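You operate a simulated robot arm through the tools that you are given. There is no shell and no other tool. Be economical: measure what you need, move in short steps, check, and stop when the job is done.

You run a simulated robot arm. Do the job below in one go: nothing can be reset, and whatever is moved stays where it is left.

## Task
Level the scale, tare it and check it with the weight.
Fine: move the teal scoop from the deck to the bench and turn the grey knob on the scale till the bubble lies in its ring before you press the tare button; then stand the weight on the deck. Set down upright: grey weight.
Where things are to end (x, y in the base frame): teal scoop within 0.06 m of [0.44, 0.35].

The check looks at the end state, three seconds after you hand in, the way a careful person would. Anything else that was tipped, shoved, dropped, spilled or broken makes it a failure.

## Robot
A 6-joint arm with a two-finger parallel gripper, fixed in place. Base frame: the origin is at the foot of the arm, x ahead of it, y to its left, z up; the work surface is at about z = 0.669. Units: m, rad, N and s.
With the tool pointing down near the work surface it reaches from about 0.2 to 0.62 m from the base axis. Its first joint turns from -1.152 to 1.152 rad. Payload 2.7 kg.
The TCP is the grasp point between the finger pads, 0.023 m short of the fingertips. In the tool frame z runs along the fingers and y along their closing line. Largest opening 0.094 m; finger width 0.038, thickness 0.01; the body of the gripper, 0.054 by 0.096 m, starts 0.039 m behind the TCP.
Orientation is told as [roll, pitch, yaw] about the base's x, y, z axes, in that order, counted from this pose: with the fingers straight down and closing along the base's y, the tool's x points along the base's -x, its y along +y and its z along -z.

## Interface
- The arm moves only by the tool arm_command. Its argument "steps" is one flat list of numbers, 6 for each row, row after row: the shift along the tool's x, y, z in units of 50 mm (1.0 is 50 mm), then the turn, a rotation vector about the tool's x, y, z in units of 5 degrees (1.0 is 5 degrees). In form: [dx, dy, dz, ax, ay, az, dx, dy, dz, ax, ay, az, ...]. A call has 1 to 8 rows; each row shifts and turns the commanded pose from where the row before left it, along the tool's axes as they then stand. "jaw" is the gripper command, from -1 (shut) to 1 (fully open), values between in proportion, set as the call begins (left out, the last holds). A call with a number of a shift or a turn outside -1 to 1 is refused whole. Each row takes 0.2 s and may step no farther than 0.05 m and 0.15 rad from the row before; otherwise, or with a gripper value out of range, the whole call is refused. A pose out of reach is approached as far as the arm can. The call stops where the force on the tool passes 40 N (or 10 N more than at its start, if that is more) or the arm is blocked; 0.2 s more then pass. Each finger travels about 0.045 m/s and halts on what it meets, pressing with about 22 N; the grip force reading is that of the motor and also rises with nothing between the fingers. The clock runs only during rows and for 0.2 s after the last one: add rows that do not move to give the fingers time. It gives the time, the measured TCP pose, the force on the tool (base axes), the opening and the grip force at its end, in the units of the frame above (readings bear some noise), with the torque about the TCP (base axes, N m) and any sound that the robot's microphone picked up.
- Cameras (640 x 400 px; columns grow to the right, rows downward): "scene" is fixed at [0.0348, -0.4346, 1.3743]; the picture's right is [0.91, -0.42, 0.00], its down [-0.34, -0.74, -0.57] and it looks along [0.24, 0.52, -0.82] (base axes); focal length 276 px, centre (320, 200). "wrist" rides on the gripper at [0.086, 0.016, -0.075] in the tool frame; the picture's right is [-0.18, 0.98, 0.00], its down [-0.58, -0.11, -0.81] and it looks along [-0.79, -0.15, 0.59] (tool axes); focal length 243 px, centre (320, 200). There is no depth. A picture from a camera that has moved, and an enlarged one, comes with that camera's place and axes in the base frame and with its lens. The place of the scene camera against the robot may be out by one fixed shift of up to 0.018 m in any direction.
- snapshot(camera): a new picture of that camera. The clock stands still meanwhile.
- zoom(camera, box): a new picture of the part [left, top, right, bottom] of that camera's present view, enlarged. The clock stands still meanwhile.
- finish_job(): hands the job in; it is judged then, once.

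Work in short steps. Places have to be worked out from the pictures, the camera data and where the tool is seen: move nearer, look again, correct. Check each grasp and each placing, and mend what went wrong. You have 120 turns and 68 pictures in all, those below and enlarged ones among them. Open the gripper and draw the arm clear of the work before you hand the job in, unless the task says otherwise; then end with one line.

The tools are called as name(argument=value, ...) on one line, values as JSON. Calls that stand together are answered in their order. arm_command: Moves the arm, as the interface text tells. Its arguments: {"type":"object","properties":{"steps":{"type":"array"},"jaw":{"type":"number"}},"required":["steps"]} The other tools are called the same way: snapshot (camera) takes a picture; zoom (camera, box) takes an enlarged picture of a part of a camera's view; finish_job () hands the job in.

At the start:

```text
t: 0.0
tool_pos: [0.4775, 0.0337, 0.9358]
ee_rot: [0.0, 0.0, -0.001]
ft_force: [0.1, -0.2, -0.1]
ft_torque: [-0.02, 0.0, 0.02]
grip_width: 0.0938
finger_force: 0.0
```

scene: 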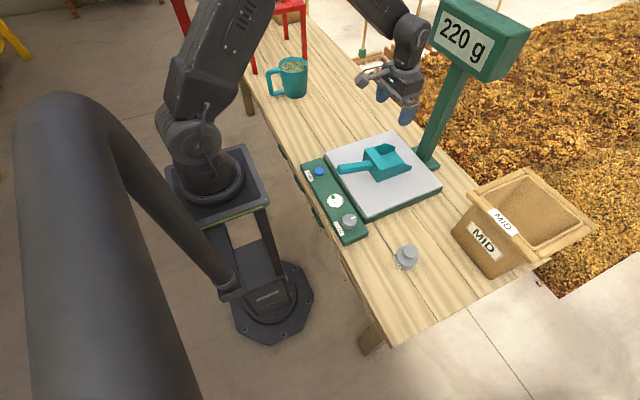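
wrist: 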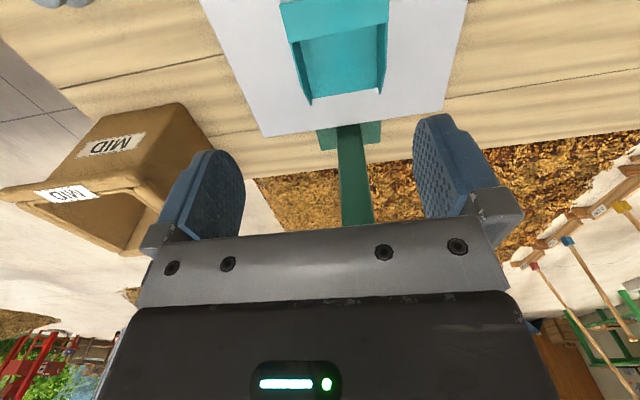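

I start by enlarging the scale, to see its panel and the scoop.

zoom(camera="scene", box=[290, 120, 450, 250])

zoom(camera="scene", box=[300, 180, 380, 250])

```text
3.08 times, centred on (370, 185) of scene
camera zoom: at [0.0348, -0.4346, 1.3743], right [0.91, -0.42, 0.0], down [-0.34, -0.74, -0.57], along [0.24, 0.52, -0.82], focal length 851 px, centre (166, 246)
```

zoom: 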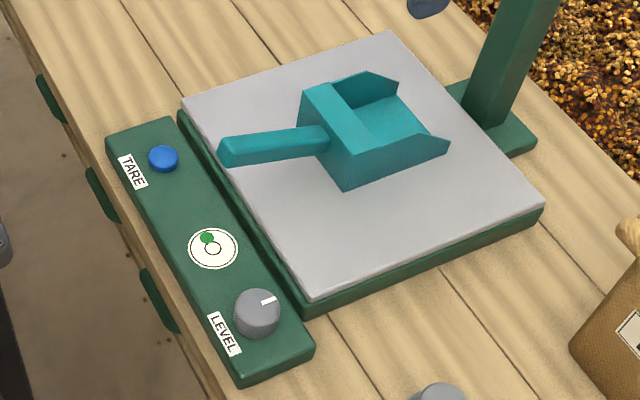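

```text
5.71 times, centred on (340, 215) of scene
camera zoom: at [0.0348, -0.4346, 1.3743], right [0.91, -0.42, 0.0], down [-0.34, -0.74, -0.57], along [0.24, 0.52, -0.82], focal length 1580 px, centre (206, 114)
```

zoom: 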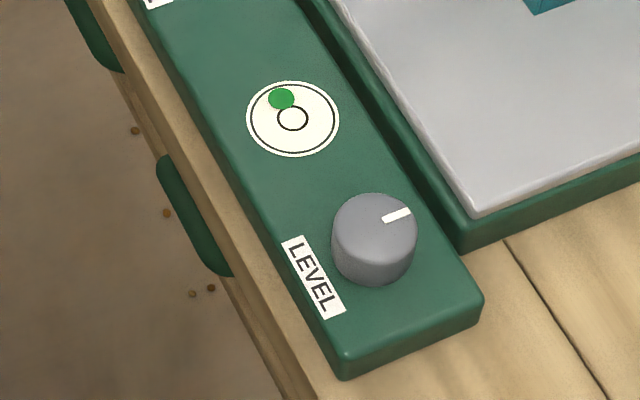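

The scoop lies on the deck with its handle toward the base (handle about x 0.37, y 0.036). The knob is near (0.277, -0.108), the tare button near (0.276, 0.097) and the weight near (0.363, -0.266). I draw the tool back to look at it with the wrist camera.

arm_command(steps=[1, 0, 0, 0, 0, 0, 1, 0, 0, 0, 0, 0, 1, 0, 0.3, 0, 0, 0, 0.55, 0, 0.4, 0, 0, 0, 0, 0, 0, 0, 0, 0], jaw=1)

snapshot(camera="wrist")

snapshot(camera="scene")

```text
refused: row 3 steps farther than a row can; nothing moved
```

```text
63 pictures are left
camera wrist: at [0.3898, 0.0505, 1.0117], right [0.18, 0.98, 0.0], down [0.58, -0.11, 0.81], along [0.79, -0.15, -0.59], focal length 243 px, centre (320, 200)
```

wrist: 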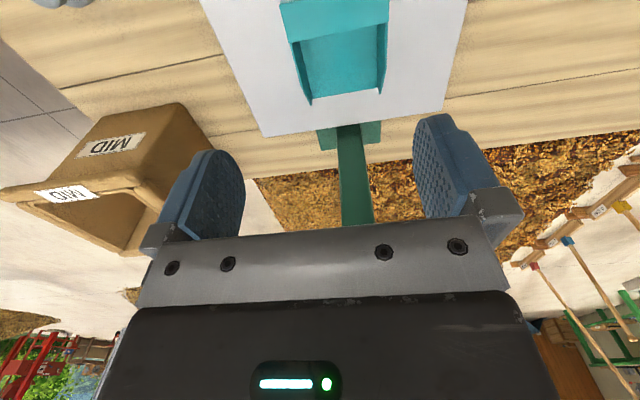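

```text
62 pictures are left
```

scene: 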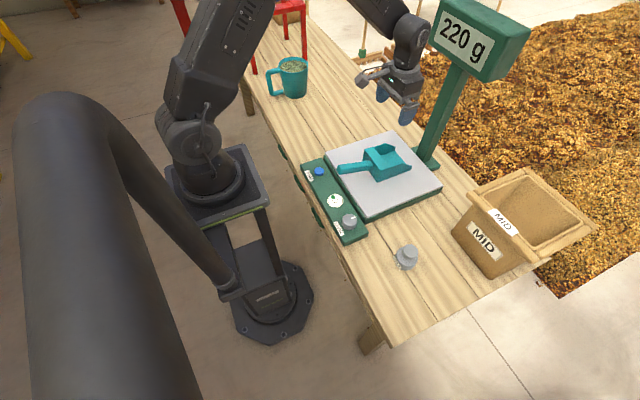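

The call was refused because one row stepped farther than 0.05 m. I repeat it with smaller steps.

arm_command(steps=[0.9, 0, 0, 0, 0, 0, 0.9, 0, 0.2, 0, 0, 0, 0.9, 0, 0.3, 0, 0, 0, 0.85, 0, 0.3, 0, 0, 0, 0, 0, 0, 0, 0, 0], jaw=1)

snapshot(camera="wrist")

```text
t: 1.2
tool_pos: [0.2994, 0.0349, 0.8977]
ee_rot: [0.001, -0.001, 0.002]
ft_force: [-0.5, 0.4, -0.4]
ft_torque: [-0.01, 0.0, -0.02]
grip_width: 0.0943
finger_force: 0.1
```

```text
61 pictures are left
camera wrist: at [0.2122, 0.0504, 0.9728], right [0.18, 0.98, 0.0], down [0.58, -0.11, 0.81], along [0.79, -0.15, -0.59], focal length 243 px, centre (320, 200)
```

wrist: 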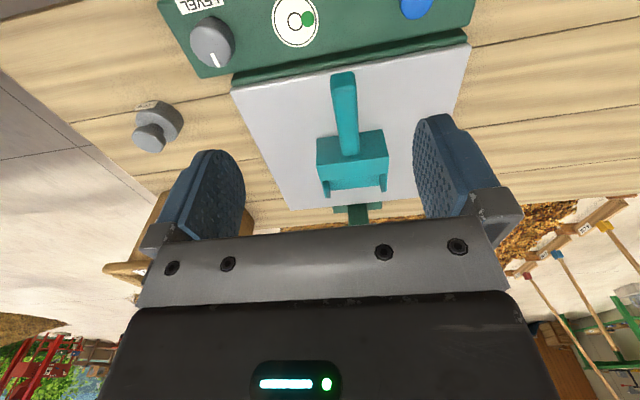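

I read the handle's end at about (0.332, 0.050). I need heights, so I go lower and look again.

arm_command(steps=[0.0, 0.2, 0.9, 0, 0, 0, 0, 0, 0.7, 0, 0, 0, 0, 0, 0, 0, 0, 0])

snapshot(camera="wrist")

```text
t: 2.0
tool_pos: [0.3002, 0.0454, 0.8174]
ee_rot: [0.003, 0.0, -0.001]
ft_force: [-0.3, 0.1, 0.5]
ft_torque: [0.0, 0.02, 0.02]
grip_width: 0.0939
finger_force: 0.1
```

```text
60 pictures are left
camera wrist: at [0.2132, 0.0603, 0.8923], right [0.18, 0.98, 0.0], down [0.58, -0.11, 0.81], along [0.79, -0.15, -0.59], focal length 243 px, centre (320, 200)
```

wrist: 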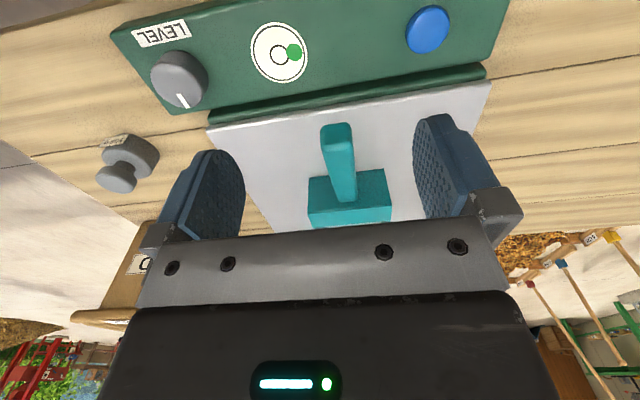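

By triangulation the handle spans x 0.33–0.415 at y ≈ 0.05 and z ≈ 0.73–0.756, lying along x. I move over it and come down to TCP z 0.75 with the jaws open.

arm_command(steps=[-0.8, 0.08, 0, 0, 0, 0, -0.8, 0, 0, 0, 0, 0, 0, 0, 0.5, 0, 0, 0, 0, 0, 0.5, 0, 0, 0, 0, 0, 0.35, 0, 0, 0, 0, 0, 0, 0, 0, 0])

snapshot(camera="scene")

snapshot(camera="wrist")

```text
t: 3.4
tool_pos: [0.3787, 0.0486, 0.7479]
ee_rot: [0.0, 0.0, 0.0]
ft_force: [0.7, 0.2, 0.7]
ft_torque: [0.04, 0.01, 0.0]
grip_width: 0.0941
finger_force: 0.1
```

```text
59 pictures are left
```

scene: 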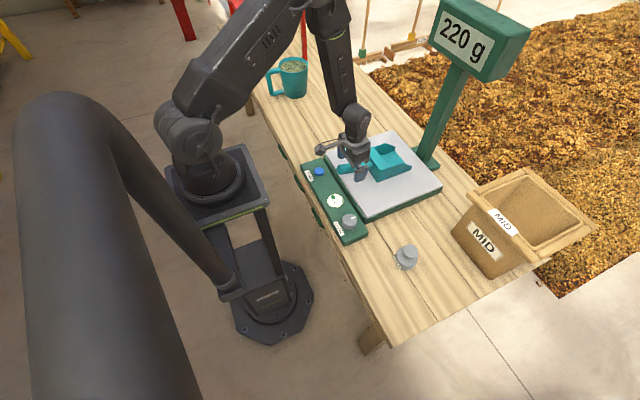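

```text
58 pictures are left
camera wrist: at [0.292, 0.064, 0.8235], right [0.18, 0.98, 0.0], down [0.58, -0.11, 0.81], along [0.79, -0.15, -0.59], focal length 243 px, centre (320, 200)
```

wrist: 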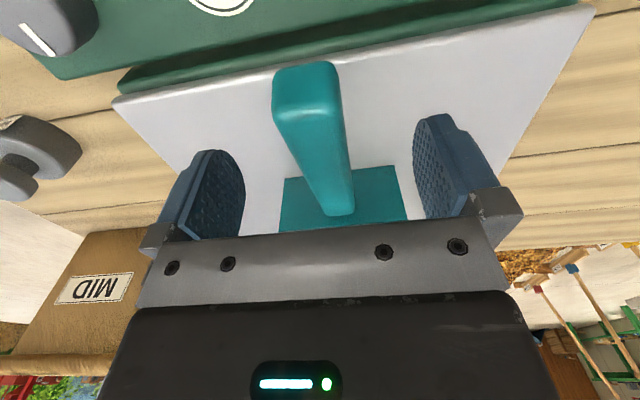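

The handle lies between the fingers, about 5 mm to +y. I centre on it and close gently.

arm_command(steps=[0, 0.11, 0, 0, 0, 0, 0, 0, 0, 0, 0, 0])

arm_command(steps=[0, 0, 0, 0, 0, 0, 0, 0, 0, 0, 0, 0, 0, 0, 0, 0, 0, 0, 0, 0, 0, 0, 0, 0, 0, 0, 0, 0, 0, 0, 0, 0, 0, 0, 0, 0], jaw=-1)

```text
t: 4.0
tool_pos: [0.3783, 0.0544, 0.7485]
ee_rot: [0.0, 0.0, -0.001]
ft_force: [-0.3, 0.4, -0.3]
ft_torque: [0.02, 0.01, -0.03]
grip_width: 0.0942
finger_force: 0.0
```

```text
t: 5.4
tool_pos: [0.3783, 0.0541, 0.7488]
ee_rot: [0.001, 0.0, 0.0]
ft_force: [-1.0, 0.0, 0.4]
ft_torque: [0.0, 0.04, 0.04]
grip_width: 0.0259
finger_force: 22.1
```

The grip holds at 26 mm. I lift a little and check.

arm_command(steps=[0, 0, -0.3, 0, 0, 0, 0, 0, -0.5, 0, 0, 0, 0, 0, -0.8, 0, 0, 0, 0, 0, 0, 0, 0, 0])

snapshot(camera="scene")

snapshot(camera="wrist")

```text
t: 6.4
tool_pos: [0.3789, 0.0537, 0.8302]
ee_rot: [-0.003, 0.0, 0.002]
ft_force: [-1.0, -0.7, -1.9]
ft_torque: [-0.02, 0.16, -0.01]
grip_width: 0.0255
finger_force: 21.8
```

```text
57 pictures are left
```

scene: 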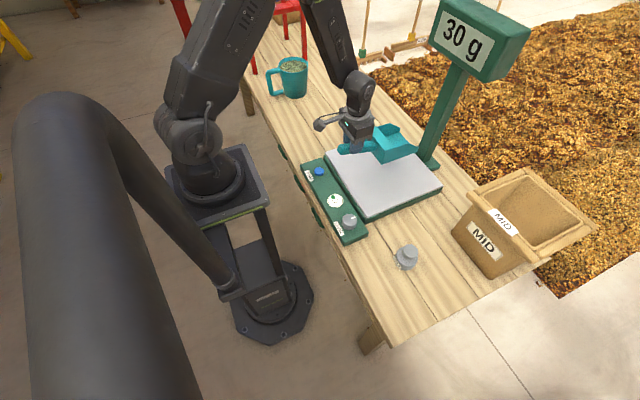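

```text
56 pictures are left
camera wrist: at [0.2922, 0.0697, 0.9052], right [0.18, 0.98, 0.0], down [0.58, -0.11, 0.81], along [0.79, -0.15, -0.59], focal length 243 px, centre (320, 200)
```

wrist: 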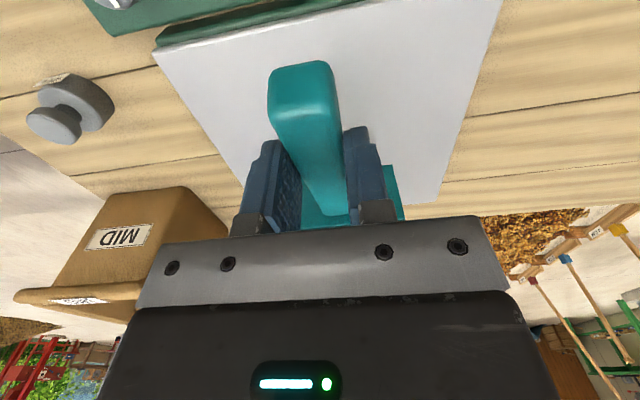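

The scoop is held and its display share is gone (30 g offset remains). I carry it over to y ≈ 0.35 with the same heading.

arm_command(steps=[0, 0.8, -0.2, 0, 0, 0, 0, 0.9, 0, 0, 0, 0, 0, 0.9, 0, 0, 0, 0, 0, 0.9, 0, 0, 0, 0, 0, 0.9, 0, 0, 0, 0, 0, 0.8, 0, 0, 0, 0, -0.12, 0.72, 0, 0, 0, 0, 0, 0, 0, 0, 0, 0])

snapshot(camera="scene")

snapshot(camera="wrist")

```text
t: 8.2
tool_pos: [0.3856, 0.3508, 0.8391]
ee_rot: [-0.002, 0.002, 0.0]
ft_force: [-0.3, -0.4, -1.6]
ft_torque: [0.03, 0.19, -0.04]
grip_width: 0.0259
finger_force: 21.7
```

```text
55 pictures are left
```

scene: 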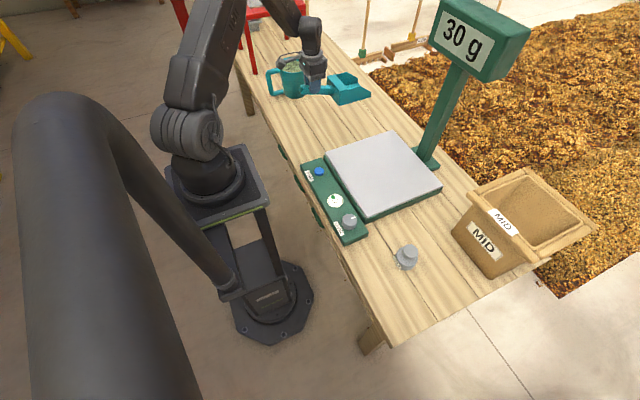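

```text
54 pictures are left
camera wrist: at [0.2987, 0.3671, 0.9145], right [0.18, 0.98, 0.0], down [0.58, -0.11, 0.81], along [0.79, -0.15, -0.59], focal length 243 px, centre (320, 200)
```

wrist: 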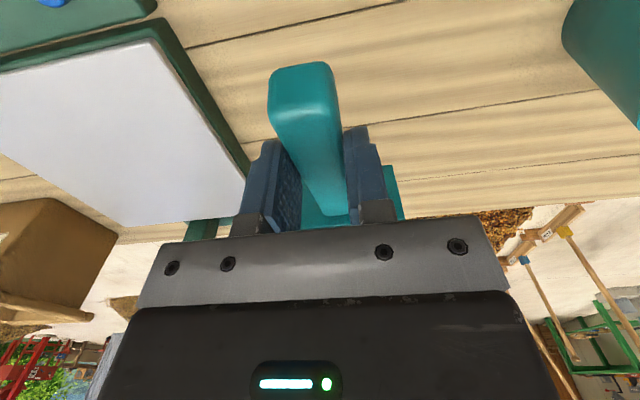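

The mug is well clear, beyond y ≈ 0.5. I lower first to about z 0.74, then slowly until contact.

arm_command(steps=[0, 0, 0.7, 0, 0, 0, 0, 0, 0.7, 0, 0, 0, 0, 0, 0.5, 0, 0, 0, 0, 0, 0, 0, 0, 0])

zoom(camera="scene", box=[270, 40, 400, 120])

```text
t: 9.2
tool_pos: [0.386, 0.3496, 0.7437]
ee_rot: [0.0, -0.002, -0.001]
ft_force: [-0.1, 1.0, -1.5]
ft_torque: [-0.01, 0.17, 0.0]
grip_width: 0.0257
finger_force: 21.9
```

```text
4.92 times, centred on (335, 80) of scene
camera zoom: at [0.0348, -0.4346, 1.3743], right [0.91, -0.42, 0.0], down [-0.34, -0.74, -0.57], along [0.24, 0.52, -0.82], focal length 1361 px, centre (246, 791)
```

zoom: 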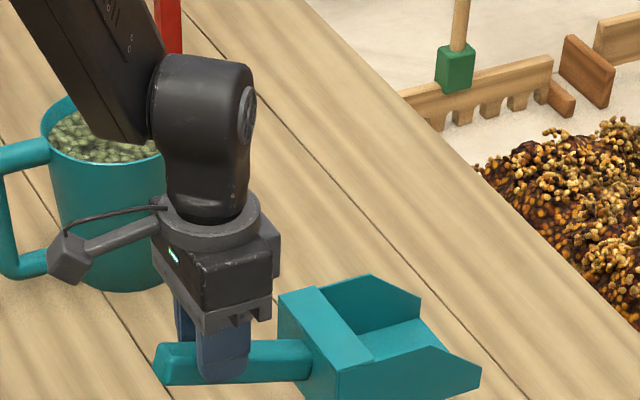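

There is still a gap below. I lower in small rows and watch the force.

arm_command(steps=[0, 0, 0.1, 0, 0, 0, 0, 0, 0.1, 0, 0, 0, 0, 0, 0.1, 0, 0, 0, 0, 0, 0.1, 0, 0, 0])

arm_command(steps=[0, 0, 0.06, 0, 0, 0, 0, 0, 0.06, 0, 0, 0])

```text
t: 10.2
tool_pos: [0.3857, 0.3492, 0.7231]
ee_rot: [0.001, 0.0, -0.001]
ft_force: [0.1, -0.7, -1.8]
ft_torque: [-0.02, 0.21, 0.01]
grip_width: 0.0259
finger_force: 21.5
```

```text
t: 10.8
tool_pos: [0.3853, 0.3497, 0.7159]
ee_rot: [-0.003, 0.002, 0.0]
ft_force: [0.6, -0.7, -1.5]
ft_torque: [0.02, 0.16, -0.02]
grip_width: 0.0254
finger_force: 21.7
```

No contact yet, so I go on in 2 mm rows.

arm_command(steps=[0, 0, 0.05, 0, 0, 0, 0, 0, 0.05, 0, 0, 0])

zoom(camera="scene", box=[290, 60, 390, 120])

```text
t: 11.4
tool_pos: [0.3857, 0.3504, 0.7126]
ee_rot: [0.001, 0.001, 0.0]
ft_force: [0.3, -0.3, -1.2]
ft_torque: [-0.01, 0.13, 0.01]
grip_width: 0.0255
finger_force: 22.1
```

```text
6.40 times, centred on (340, 90) of scene
camera zoom: at [0.0348, -0.4346, 1.3743], right [0.91, -0.42, 0.0], down [-0.34, -0.74, -0.57], along [0.24, 0.52, -0.82], focal length 1770 px, centre (192, 904)
```

zoom: 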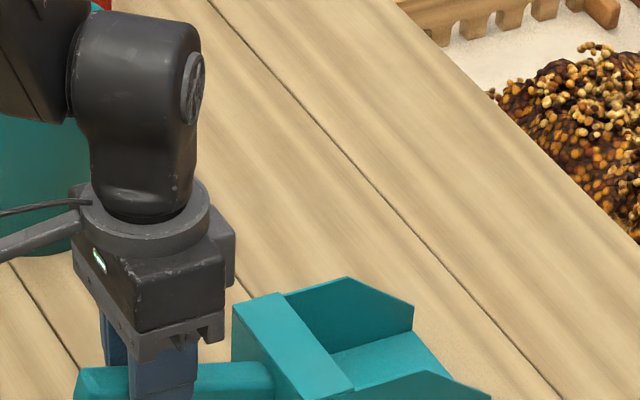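

Still no clear contact. I continue in small rows.

arm_command(steps=[0, 0, 0.04, 0, 0, 0, 0, 0, 0.04, 0, 0, 0])

arm_command(steps=[0, 0, 0.04, 0, 0, 0])

```text
t: 12.0
tool_pos: [0.3846, 0.3493, 0.7084]
ee_rot: [0.001, 0.001, 0.001]
ft_force: [0.2, 0.3, -1.3]
ft_torque: [0.0, 0.16, -0.04]
grip_width: 0.0257
finger_force: 22.6
```

```text
t: 12.4
tool_pos: [0.3851, 0.35, 0.7071]
ee_rot: [-0.002, 0.001, -0.001]
ft_force: [-0.3, 0.5, -1.6]
ft_torque: [0.03, 0.16, -0.01]
grip_width: 0.0259
finger_force: 21.7
```

arm_command(steps=[0, 0, 0.04, 0, 0, 0])

arm_command(steps=[0, 0, 0.04, 0, 0, 0])

arm_command(steps=[0, 0, 0.04, 0, 0, 0])

```text
t: 12.8
tool_pos: [0.3849, 0.3509, 0.7035]
ee_rot: [0.0, 0.001, 0.0]
ft_force: [0.5, -1.4, -1.2]
ft_torque: [0.02, 0.17, 0.0]
grip_width: 0.0257
finger_force: 22.1
```

```text
t: 13.2
tool_pos: [0.3853, 0.35, 0.7031]
ee_rot: [0.001, -0.001, -0.001]
ft_force: [0.2, -0.1, -1.3]
ft_torque: [-0.02, 0.22, 0.03]
grip_width: 0.0255
finger_force: 21.8
```

```text
t: 13.6
tool_pos: [0.3863, 0.3504, 0.7004]
ee_rot: [-0.002, 0.001, 0.0]
ft_force: [-0.9, -0.8, -2.2]
ft_torque: [0.04, 0.19, -0.01]
grip_width: 0.0259
finger_force: 22.3
```

Fingertips are at about 0.677, so the table must be close. I take 1.5 mm steps.

arm_command(steps=[0, 0, 0.03, 0, 0, 0])

arm_command(steps=[0, 0, 0.03, 0, 0, 0])

snapshot(camera="scene")

```text
t: 14.0
tool_pos: [0.3864, 0.3501, 0.6993]
ee_rot: [-0.001, -0.002, -0.002]
ft_force: [-1.8, -1.4, 3.7]
ft_torque: [-0.06, -0.37, -0.12]
grip_width: 0.0259
finger_force: 22.0
```

```text
t: 14.4
tool_pos: [0.3855, 0.3501, 0.6982]
ee_rot: [-0.002, -0.002, 0.001]
ft_force: [-3.9, -2.3, 9.6]
ft_torque: [-0.08, -0.41, -0.11]
grip_width: 0.0259
finger_force: 21.9
```

```text
51 pictures are left
```

scene: 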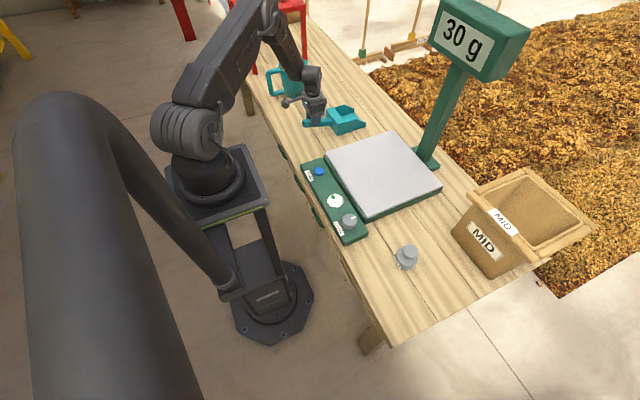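

The scoop is on the bench (contact about 10 N). I ease up 1 mm, open the jaws and rise.

arm_command(steps=[0, 0, -0.03, 0, 0, 0, 0, 0, 0, 0, 0, 0, 0, 0, 0, 0, 0, 0, 0, 0, 0, 0, 0, 0], jaw=0.2)

arm_command(steps=[0, 0, -0.4, 0, 0, 0, 0, 0, -0.8, 0, 0, 0, 0, 0, -0.9, 0, 0, 0, 0, 0, -0.6, 0, 0, 0])

zoom(camera="scene", box=[270, 60, 400, 150])

snapshot(camera="wrist")

```text
t: 15.4
tool_pos: [0.3861, 0.3497, 0.699]
ee_rot: [-0.001, -0.001, -0.001]
ft_force: [0.4, 0.8, 0.3]
ft_torque: [0.0, 0.04, 0.01]
grip_width: 0.0566
finger_force: 0.1
```

```text
t: 16.4
tool_pos: [0.3848, 0.3501, 0.8341]
ee_rot: [-0.002, 0.003, 0.001]
ft_force: [0.3, 0.1, 0.1]
ft_torque: [0.0, 0.01, -0.03]
grip_width: 0.0563
finger_force: 0.1
```

```text
4.44 times, centred on (335, 105) of scene
camera zoom: at [0.0348, -0.4346, 1.3743], right [0.91, -0.42, 0.0], down [-0.34, -0.74, -0.57], along [0.24, 0.52, -0.82], focal length 1229 px, centre (253, 622)
```

zoom: 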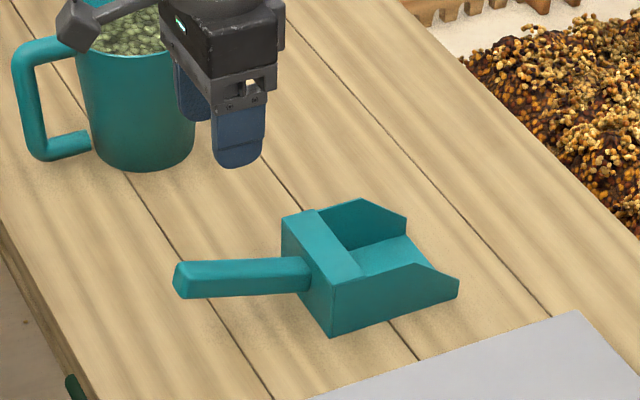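

```text
49 pictures are left
camera wrist: at [0.2973, 0.3657, 0.9097], right [0.18, 0.98, 0.0], down [0.58, -0.11, 0.81], along [0.79, -0.15, -0.59], focal length 243 px, centre (320, 200)
```

wrist: 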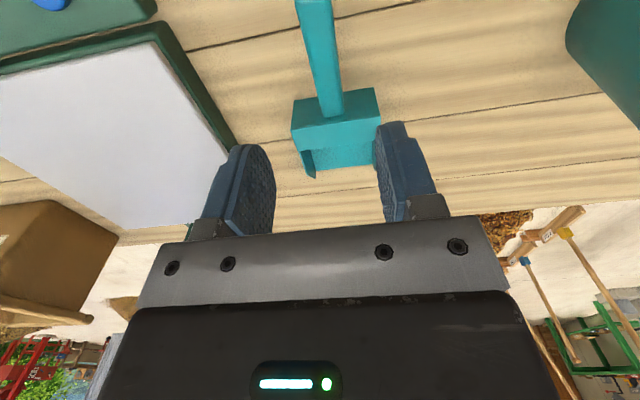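

The scoop stands upright near (0.445, 0.345). Now I carry the open gripper toward the knob, staying high.

arm_command(steps=[0, -0.8, -0.5, 0, 0, 0, 0.3, -0.9, 0, 0, 0, 0, 0.3, -0.9, 0, 0, 0, 0, 0.3, -0.9, 0, 0, 0, 0, 0.3, -0.9, 0, 0, 0, 0, 0.3, -0.9, 0, 0, 0, 0, 0.3, -0.9, 0, 0, 0, 0, 0.3, -0.9, 0, 0, 0, 0], jaw=1)

arm_command(steps=[0.4, -0.9, 0, 0, 0, 0, 0.4, -0.9, 0, 0, 0, 0, 0, 0, 0, 0, 0, 0])

snapshot(camera="wrist")

```text
t: 18.2
tool_pos: [0.2798, -0.0047, 0.8575]
ee_rot: [-0.001, -0.001, 0.0]
ft_force: [0.6, -0.5, -0.4]
ft_torque: [0.03, 0.02, 0.01]
grip_width: 0.0941
finger_force: 0.1
```

```text
t: 19.0
tool_pos: [0.2413, -0.0956, 0.8579]
ee_rot: [0.002, 0.0, -0.001]
ft_force: [0.2, 0.2, 0.1]
ft_torque: [0.01, 0.01, -0.02]
grip_width: 0.0939
finger_force: 0.1
```

```text
48 pictures are left
camera wrist: at [0.1535, -0.08, 0.9344], right [0.18, 0.98, 0.0], down [0.58, -0.11, 0.81], along [0.79, -0.15, -0.59], focal length 243 px, centre (320, 200)
```

wrist: 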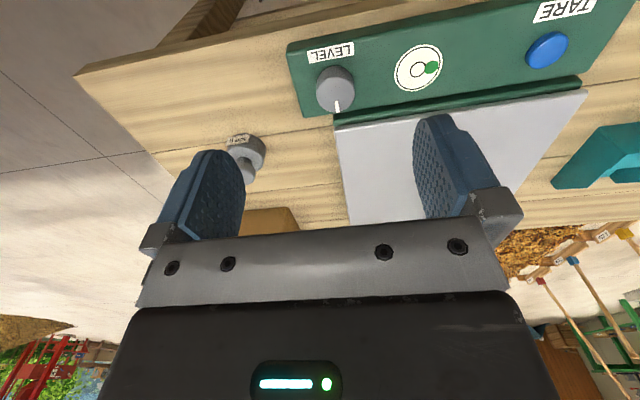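

I enlarge the knob and the weight from here.

zoom(camera="wrist", box=[280, 20, 480, 145])

zoom(camera="wrist", box=[200, 110, 300, 190])

```text
3.20 times, centred on (380, 82) of wrist
camera zoom: at [0.1535, -0.08, 0.9344], right [0.18, 0.98, 0.0], down [0.58, -0.11, 0.81], along [0.79, -0.15, -0.59], focal length 776 px, centre (128, 576)
```

zoom: 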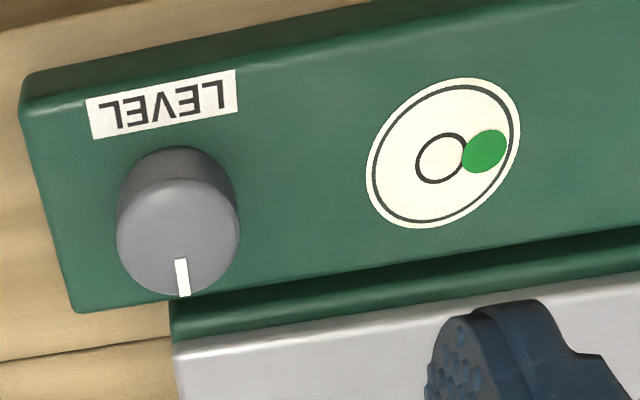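

```text
5.00 times, centred on (250, 150) of wrist
camera zoom: at [0.1535, -0.08, 0.9344], right [0.18, 0.98, 0.0], down [0.58, -0.11, 0.81], along [0.79, -0.15, -0.59], focal length 1213 px, centre (670, 450)
```

zoom: 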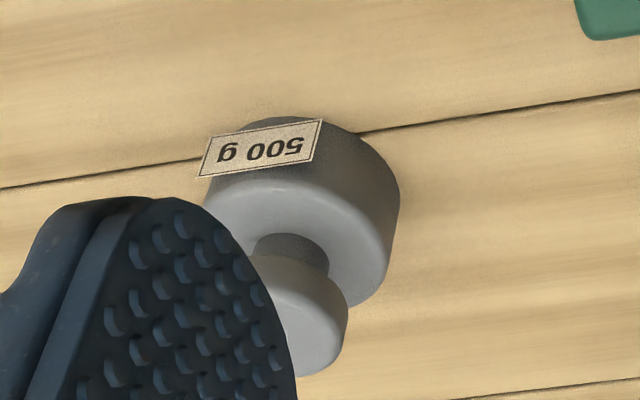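

The knob is near (0.28, -0.09). I move above it at z 0.80 and look; points right under the TCP fall on column 320.

arm_command(steps=[-0.75, 0.1, 0.5, 0, 0, 0, 0, 0, 0.65, 0, 0, 0, 0, 0, 0, 0, 0, 0])

snapshot(camera="wrist")

zoom(camera="scene", box=[300, 150, 400, 250])

```text
t: 19.8
tool_pos: [0.2783, -0.0894, 0.8014]
ee_rot: [0.001, 0.0, 0.002]
ft_force: [0.1, 0.7, 0.6]
ft_torque: [-0.01, 0.0, 0.0]
grip_width: 0.0939
finger_force: 0.1
```

```text
45 pictures are left
camera wrist: at [0.1911, -0.0744, 0.8765], right [0.18, 0.98, 0.0], down [0.58, -0.11, 0.81], along [0.79, -0.15, -0.59], focal length 243 px, centre (320, 200)
```

wrist: 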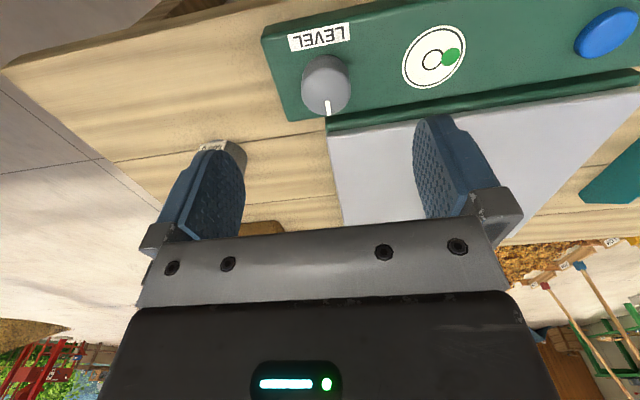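

```text
4.00 times, centred on (350, 200) of scene
camera zoom: at [0.0348, -0.4346, 1.3743], right [0.91, -0.42, 0.0], down [-0.34, -0.74, -0.57], along [0.24, 0.52, -0.82], focal length 1106 px, centre (200, 200)
```

zoom: 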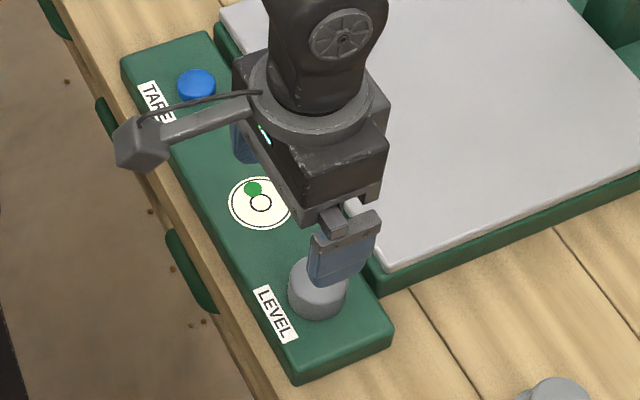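

The knob's axis is near (0.278, -0.087), with the deck edge about 35 mm beyond it. I descend to just above the knob's height and look again.

arm_command(steps=[0, 0.04, 0.6, 0, 0, 0, 0, 0, 0.45, 0, 0, 0, 0, 0, 0, 0, 0, 0])

snapshot(camera="wrist")

zoom(camera="scene", box=[310, 170, 390, 250])

```text
t: 20.6
tool_pos: [0.2778, -0.0874, 0.7484]
ee_rot: [0.0, -0.001, 0.0]
ft_force: [0.2, 0.1, -0.2]
ft_torque: [0.01, 0.0, 0.02]
grip_width: 0.0939
finger_force: 0.0
```

```text
43 pictures are left
camera wrist: at [0.1905, -0.0716, 0.8244], right [0.18, 0.98, 0.0], down [0.58, -0.11, 0.81], along [0.79, -0.15, -0.59], focal length 243 px, centre (320, 200)
```

wrist: 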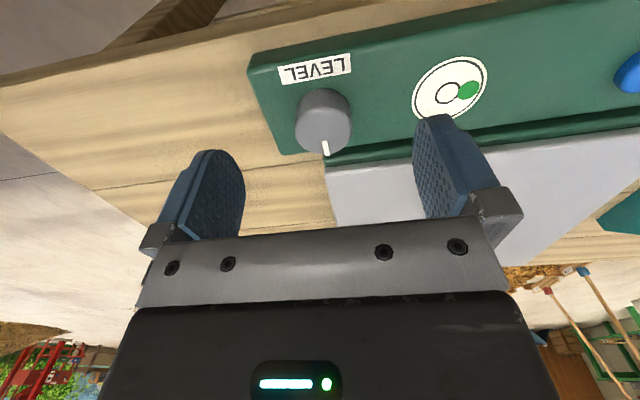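

```text
5.00 times, centred on (350, 210) of scene
camera zoom: at [0.0348, -0.4346, 1.3743], right [0.91, -0.42, 0.0], down [-0.34, -0.74, -0.57], along [0.24, 0.52, -0.82], focal length 1383 px, centre (170, 150)
```

zoom: 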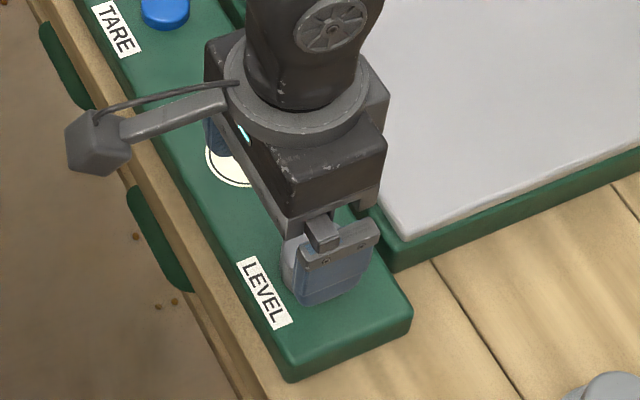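

Comparing both cameras, the knob's top is lower and farther ahead than I thought: x ≈ 0.292, y ≈ -0.09, top z ≈ 0.69–0.70. I shift forward and lower slightly, tips still above it.

arm_command(steps=[-0.28, -0.04, 0, 0, 0, 0, 0, 0, 0.2, 0, 0, 0, 0, 0, 0, 0, 0, 0])

snapshot(camera="wrist")

zoom(camera="scene", box=[320, 190, 380, 250])

```text
t: 21.4
tool_pos: [0.292, -0.0894, 0.7399]
ee_rot: [-0.001, -0.001, -0.001]
ft_force: [-0.5, 0.4, 0.6]
ft_torque: [0.03, 0.0, -0.02]
grip_width: 0.0939
finger_force: 0.0
```

```text
41 pictures are left
camera wrist: at [0.205, -0.0739, 0.8146], right [0.18, 0.98, 0.0], down [0.58, -0.11, 0.81], along [0.79, -0.15, -0.59], focal length 243 px, centre (320, 200)
```

wrist: 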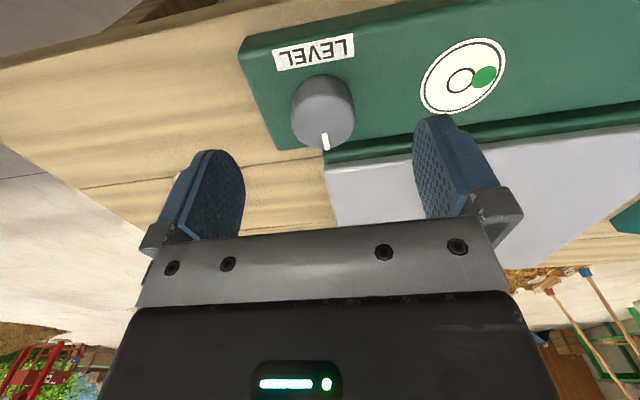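

```text
6.67 times, centred on (350, 220) of scene
camera zoom: at [0.0348, -0.4346, 1.3743], right [0.91, -0.42, 0.0], down [-0.34, -0.74, -0.57], along [0.24, 0.52, -0.82], focal length 1844 px, centre (120, 67)
```

zoom: 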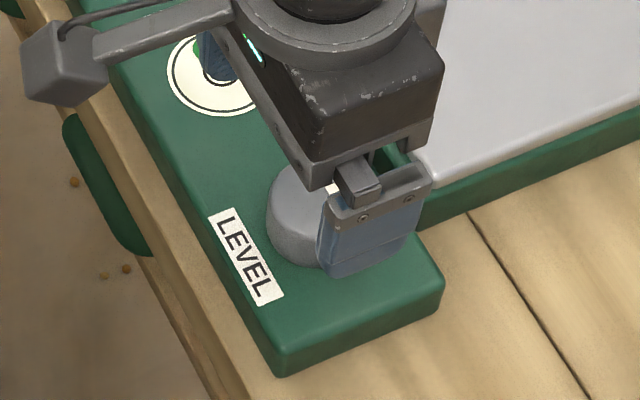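

The views agree on a knob axis near (0.291, -0.087), centred between the fingers. I descend in small rows, watching the force.

arm_command(steps=[0, 0.04, 0.06, 0, 0, 0, 0, 0, 0.06, 0, 0, 0, 0, 0, 0.06, 0, 0, 0])

zoom(camera="scene", box=[320, 190, 380, 250])

snapshot(camera="wrist")

```text
t: 22.2
tool_pos: [0.2914, -0.0881, 0.7307]
ee_rot: [0.0, 0.0, 0.0]
ft_force: [0.5, 0.6, -0.2]
ft_torque: [-0.05, 0.01, 0.01]
grip_width: 0.0941
finger_force: 0.1
```

```text
6.67 times, centred on (350, 220) of scene
camera zoom: at [0.0348, -0.4346, 1.3743], right [0.91, -0.42, 0.0], down [-0.34, -0.74, -0.57], along [0.24, 0.52, -0.82], focal length 1844 px, centre (120, 67)
```

zoom: 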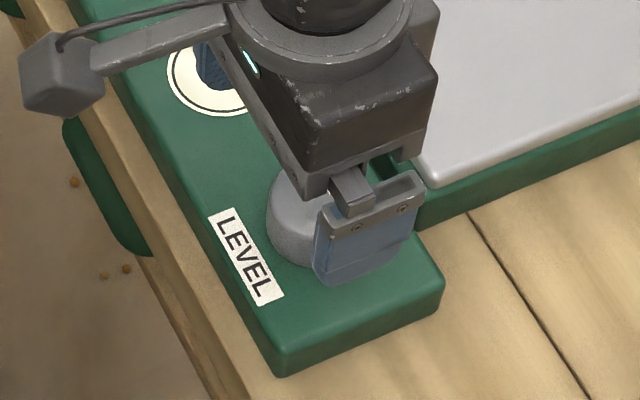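

```text
38 pictures are left
camera wrist: at [0.2047, -0.0722, 0.8055], right [0.18, 0.98, 0.0], down [0.58, -0.11, 0.81], along [0.79, -0.15, -0.59], focal length 243 px, centre (320, 200)
```

wrist: 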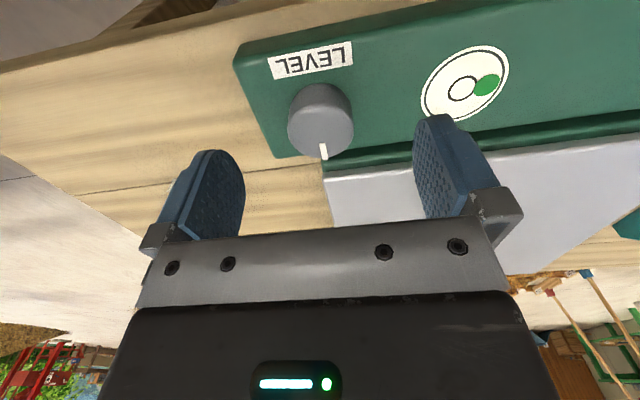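

No contact yet. I continue down in short calls.

arm_command(steps=[0, 0, 0.06, 0, 0, 0, 0, 0, 0.06, 0, 0, 0, 0, 0, 0.06, 0, 0, 0])

arm_command(steps=[0, 0, 0.05, 0, 0, 0, 0, 0, 0.05, 0, 0, 0])

snapshot(camera="wrist")

```text
t: 23.0
tool_pos: [0.2922, -0.0879, 0.7199]
ee_rot: [-0.001, 0.001, 0.001]
ft_force: [-0.4, 0.4, -0.8]
ft_torque: [0.01, -0.02, 0.01]
grip_width: 0.094
finger_force: 0.1
```

```text
t: 23.6
tool_pos: [0.2909, -0.0888, 0.7151]
ee_rot: [0.0, 0.002, 0.0]
ft_force: [0.0, 0.0, -0.3]
ft_torque: [0.03, 0.02, 0.03]
grip_width: 0.094
finger_force: 0.1
```

```text
37 pictures are left
camera wrist: at [0.2045, -0.072, 0.7915], right [0.18, 0.98, 0.0], down [0.58, -0.11, 0.81], along [0.79, -0.15, -0.59], focal length 243 px, centre (320, 200)
```

wrist: 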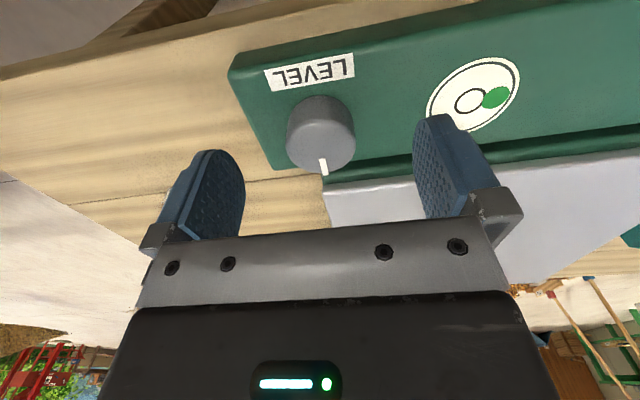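

Fingertips are now about level with the knob's top (0.69–0.70). I go down another ~12 mm, watching the force.

arm_command(steps=[0, 0, 0.06, 0, 0, 0, 0, 0, 0.06, 0, 0, 0])

arm_command(steps=[0, 0, 0.06, 0, 0, 0, 0, 0, 0.06, 0, 0, 0])

snapshot(camera="wrist")

```text
t: 24.2
tool_pos: [0.2929, -0.0888, 0.7097]
ee_rot: [0.0, 0.0, -0.001]
ft_force: [0.4, 1.0, -0.5]
ft_torque: [0.01, -0.01, 0.0]
grip_width: 0.094
finger_force: 0.1
```

```text
t: 24.8
tool_pos: [0.2932, -0.0876, 0.7041]
ee_rot: [-0.001, 0.0, 0.001]
ft_force: [-0.7, -0.9, -0.4]
ft_torque: [-0.01, 0.02, -0.01]
grip_width: 0.0939
finger_force: 0.0
```

```text
36 pictures are left
camera wrist: at [0.2052, -0.072, 0.7799], right [0.18, 0.98, 0.0], down [0.58, -0.11, 0.81], along [0.79, -0.15, -0.59], focal length 243 px, centre (320, 200)
```

wrist: 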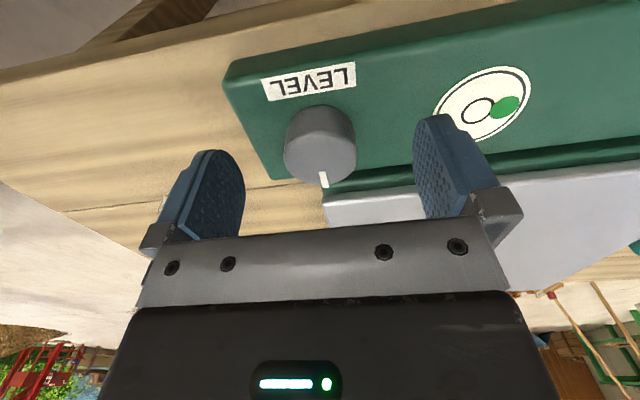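

Tips are about mid-height on the knob. I go 3 mm lower and close on it.

arm_command(steps=[0, 0, 0.06, 0, 0, 0])

arm_command(steps=[0, 0, 0, 0, 0, 0, 0, 0, 0, 0, 0, 0, 0, 0, 0, 0, 0, 0, 0, 0, 0, 0, 0, 0, 0, 0, 0, 0, 0, 0], jaw=-1)

zoom(camera="wrist", box=[220, 40, 540, 240])

```text
t: 25.2
tool_pos: [0.2917, -0.0874, 0.7016]
ee_rot: [-0.001, 0.0, 0.0]
ft_force: [0.0, -0.1, 0.4]
ft_torque: [-0.01, 0.0, 0.01]
grip_width: 0.0936
finger_force: 0.0
```

```text
t: 26.4
tool_pos: [0.2921, -0.0901, 0.7014]
ee_rot: [-0.001, -0.001, -0.009]
ft_force: [0.0, -8.9, -3.0]
ft_torque: [-0.21, 0.47, -0.14]
grip_width: 0.0436
finger_force: 45.2
stopped in row 5: the force on the tool passed its limit at 42 N (the readings are from after the stop); the commanded pose is now the measured one
```

```text
2.00 times, centred on (380, 140) of wrist
camera zoom: at [0.2054, -0.0735, 0.7768], right [0.19, 0.98, 0.0], down [0.58, -0.11, 0.81], along [0.79, -0.16, -0.59], focal length 485 px, centre (200, 320)
```

zoom: 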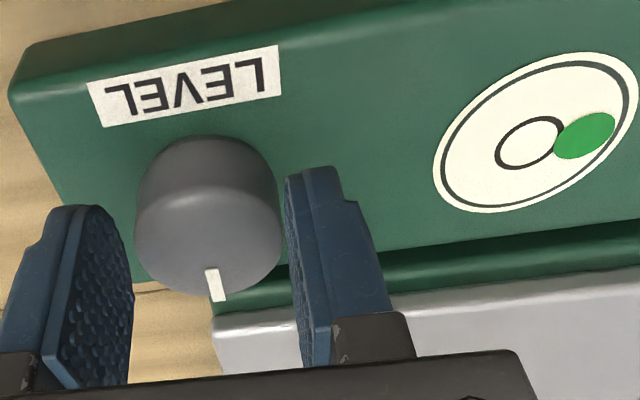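

The pads hold the knob (44 mm), but it pushed the tool toward -y, so I was 3–4 mm off. I open a little, recentre to about (0.288, -0.0915) and grip again.

arm_command(steps=[0, 0, 0, 0, 0, 0, 0.09, -0.03, 0, 0, 0, 0.1, 0, 0, 0, 0, 0, 0], jaw=0.15)

arm_command(steps=[0, 0, 0, 0, 0, 0, 0, 0, 0, 0, 0, 0, 0, 0, 0, 0, 0, 0], jaw=-0.15)

```text
t: 27.2
tool_pos: [0.2877, -0.0908, 0.7024]
ee_rot: [-0.004, -0.002, -0.016]
ft_force: [0.1, -1.3, 0.1]
ft_torque: [0.02, 0.01, -0.01]
grip_width: 0.0541
finger_force: 0.0
```

```text
t: 28.0
tool_pos: [0.2875, -0.0912, 0.7016]
ee_rot: [-0.002, -0.002, -0.014]
ft_force: [0.3, 11.5, 3.3]
ft_torque: [0.34, -0.06, 0.22]
grip_width: 0.0457
finger_force: 6.4
```

The force has reversed to +11 N, so the knob's y lies in between. I move 0.7 mm toward +y and grip harder.

arm_command(steps=[0, 0.02, 0, 0, 0, 0, 0, 0, 0, 0, 0, 0], jaw=-0.15)

arm_command(steps=[0, 0, 0, 0, 0, 0, 0, 0, 0, 0, 0, 0], jaw=-0.4)

```text
t: 28.6
tool_pos: [0.2875, -0.0896, 0.7015]
ee_rot: [0.0, -0.001, -0.016]
ft_force: [0.6, 9.9, 2.7]
ft_torque: [0.26, 0.02, 0.19]
grip_width: 0.0438
finger_force: 4.4
```

```text
t: 29.2
tool_pos: [0.2878, -0.0897, 0.7016]
ee_rot: [-0.001, -0.001, -0.017]
ft_force: [-0.4, 8.4, 0.4]
ft_torque: [0.21, -0.14, 0.15]
grip_width: 0.0435
finger_force: 44.8
```

Firm grip with 8 N of side force left. I relieve another 1 mm, then turn 15° counter-clockwise (seen from above) and look at the bubble.

arm_command(steps=[0, 0.02, 0, 0, 0, 0, 0, 0, 0, 0, 0, -1, 0, 0, 0, 0, 0, -1, 0, 0, 0, 0, 0, -1])

zoom(camera="wrist", box=[220, 0, 620, 250])

```text
t: 29.8
tool_pos: [0.2867, -0.0914, 0.702]
ee_rot: [-0.003, -0.002, 0.066]
ft_force: [-0.9, -11.6, -2.8]
ft_torque: [-0.24, 0.13, -0.18]
grip_width: 0.0435
finger_force: 45.0
stopped in row 3: the force on the tool passed its limit at 46 N (the readings are from after the stop); the commanded pose is now the measured one
```

```text
1.60 times, centred on (420, 125) of wrist
camera zoom: at [0.1997, -0.0812, 0.777], right [0.12, 0.99, 0.0], down [0.59, -0.07, 0.81], along [0.8, -0.1, -0.59], focal length 388 px, centre (160, 320)
```

zoom: 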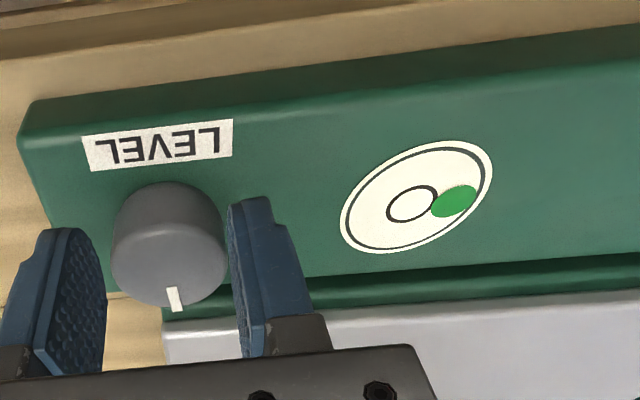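

The turn stopped at 46 N side force after about 5°. I take a still reading to see what force remains.

arm_command(steps=[0, 0, 0, 0, 0, 0], jaw=-0.1)

arm_command(steps=[0, 0, 0, 0, 0, 0, 0, 0, 0, 0, 0, 0], jaw=0.05)

```text
t: 30.2
tool_pos: [0.2878, -0.0909, 0.7017]
ee_rot: [-0.001, -0.002, 0.066]
ft_force: [-1.0, -15.0, -3.1]
ft_torque: [-0.38, 0.23, -0.28]
grip_width: 0.0438
finger_force: 45.2
```

```text
t: 30.8
tool_pos: [0.2881, -0.0919, 0.7014]
ee_rot: [-0.002, -0.002, 0.067]
ft_force: [0.2, 0.3, -0.4]
ft_torque: [0.0, 0.01, 0.01]
grip_width: 0.0491
finger_force: 0.1
```

The reaction torque puts the contact at about x ≈ 0.305 and right at the fingertips, so the knob sits lower and farther ahead than assumed. I open more and feel down for the panel surface.

arm_command(steps=[0, 0, 0, 0, 0, 0.8, -0.1, 0.02, 0, 0, 0, 0, 0, 0, 0.04, 0, 0, 0], jaw=0.4)

arm_command(steps=[0, 0, 0.05, 0, 0, 0])

arm_command(steps=[0, 0, 0.05, 0, 0, 0])

```text
t: 31.6
tool_pos: [0.2939, -0.0897, 0.7001]
ee_rot: [-0.001, -0.001, 0.0]
ft_force: [-0.2, 0.4, 0.0]
ft_torque: [0.04, 0.03, -0.01]
grip_width: 0.0657
finger_force: 0.2
```

```text
t: 32.0
tool_pos: [0.2918, -0.0908, 0.6978]
ee_rot: [-0.002, -0.002, -0.002]
ft_force: [0.1, 0.4, 0.6]
ft_torque: [0.03, -0.01, 0.03]
grip_width: 0.0656
finger_force: 0.0
```

```text
t: 32.4
tool_pos: [0.293, -0.089, 0.6939]
ee_rot: [-0.001, -0.003, -0.002]
ft_force: [-0.1, 0.1, 0.5]
ft_torque: [-0.01, 0.04, -0.03]
grip_width: 0.0654
finger_force: 0.2
```

Still no panel. I go on in the same small steps.

arm_command(steps=[0, 0, 0.05, 0, 0, 0])

arm_command(steps=[0, 0, 0.05, 0, 0, 0])

snapshot(camera="wrist")

```text
t: 32.8
tool_pos: [0.2949, -0.0904, 0.6931]
ee_rot: [-0.002, -0.005, -0.001]
ft_force: [0.0, 0.0, -0.3]
ft_torque: [-0.01, 0.03, 0.03]
grip_width: 0.0656
finger_force: 0.0
```

```text
t: 33.2
tool_pos: [0.294, -0.0901, 0.6896]
ee_rot: [0.0, -0.004, -0.002]
ft_force: [-0.5, -0.1, 0.8]
ft_torque: [0.02, 0.02, -0.01]
grip_width: 0.0659
finger_force: 0.1
```

```text
33 pictures are left
camera wrist: at [0.206, -0.0738, 0.765], right [0.19, 0.98, 0.0], down [0.58, -0.11, 0.81], along [0.79, -0.15, -0.59], focal length 243 px, centre (320, 200)
```

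wrist: 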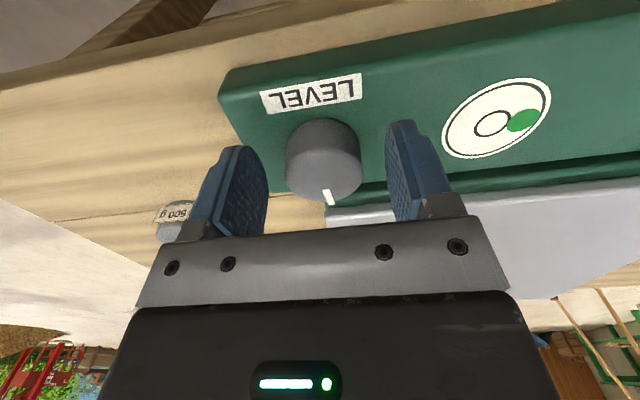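

The knob now lies at the pads' level (top ≈ 0.684). I close gently and use the torque to find its centre.

arm_command(steps=[0, 0, 0, 0, 0, 0, 0, 0, 0, 0, 0, 0, 0, 0, 0, 0, 0, 0], jaw=-0.12)

arm_command(steps=[0, 0, 0, 0, 0, 0, 0, 0, 0, 0, 0, 0])

```text
t: 34.0
tool_pos: [0.2938, -0.0901, 0.6906]
ee_rot: [-0.001, -0.004, -0.002]
ft_force: [0.8, -10.6, -2.7]
ft_torque: [0.1, 0.02, -0.1]
grip_width: 0.0434
finger_force: 44.9
```

```text
t: 34.6
tool_pos: [0.2933, -0.0907, 0.6906]
ee_rot: [-0.001, -0.004, -0.004]
ft_force: [0.0, -15.3, -5.0]
ft_torque: [0.03, -0.06, -0.18]
grip_width: 0.0435
finger_force: 44.7
```

The contact again computes to x ≈ 0.305, which fits all views if the bench is really nearer z 0.63. I open, move to x 0.305, go 5 mm lower feeling for the panel, and close again.

arm_command(steps=[0, 0, 0, 0, 0, 0, 0, 0, 0, 0, 0, 0, -0.23, 0, 0, 0, 0, 0, 0, 0, 0.05, 0, 0, 0, 0, 0, 0.04, 0, 0, 0], jaw=0.3)

arm_command(steps=[0, 0, 0, 0, 0, 0, 0, 0, 0, 0, 0, 0, 0, 0, 0, 0, 0, 0], jaw=-0.1)

zoom(camera="wrist", box=[220, 40, 540, 240])

```text
t: 35.8
tool_pos: [0.3039, -0.0897, 0.6853]
ee_rot: [-0.003, -0.002, -0.003]
ft_force: [-0.1, 0.7, -0.3]
ft_torque: [0.02, -0.01, -0.01]
grip_width: 0.0611
finger_force: 0.0
```

```text
t: 36.6
tool_pos: [0.3049, -0.0913, 0.6845]
ee_rot: [-0.002, -0.003, -0.002]
ft_force: [0.7, -5.4, -1.9]
ft_torque: [0.36, -0.03, -0.03]
grip_width: 0.0434
finger_force: 45.3
```

```text
2.00 times, centred on (380, 140) of wrist
camera zoom: at [0.2175, -0.0742, 0.7602], right [0.19, 0.98, 0.0], down [0.58, -0.11, 0.81], along [0.79, -0.15, -0.59], focal length 485 px, centre (200, 320)
```

zoom: 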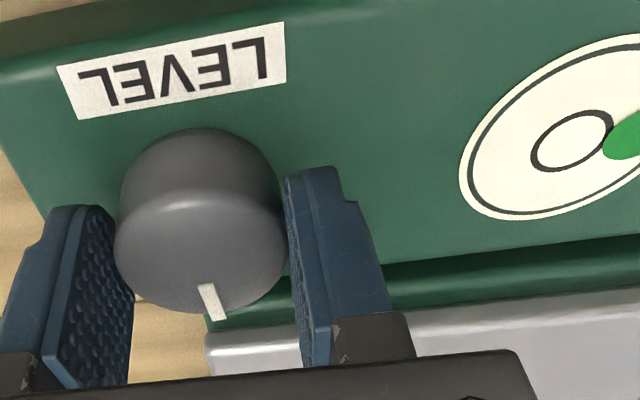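

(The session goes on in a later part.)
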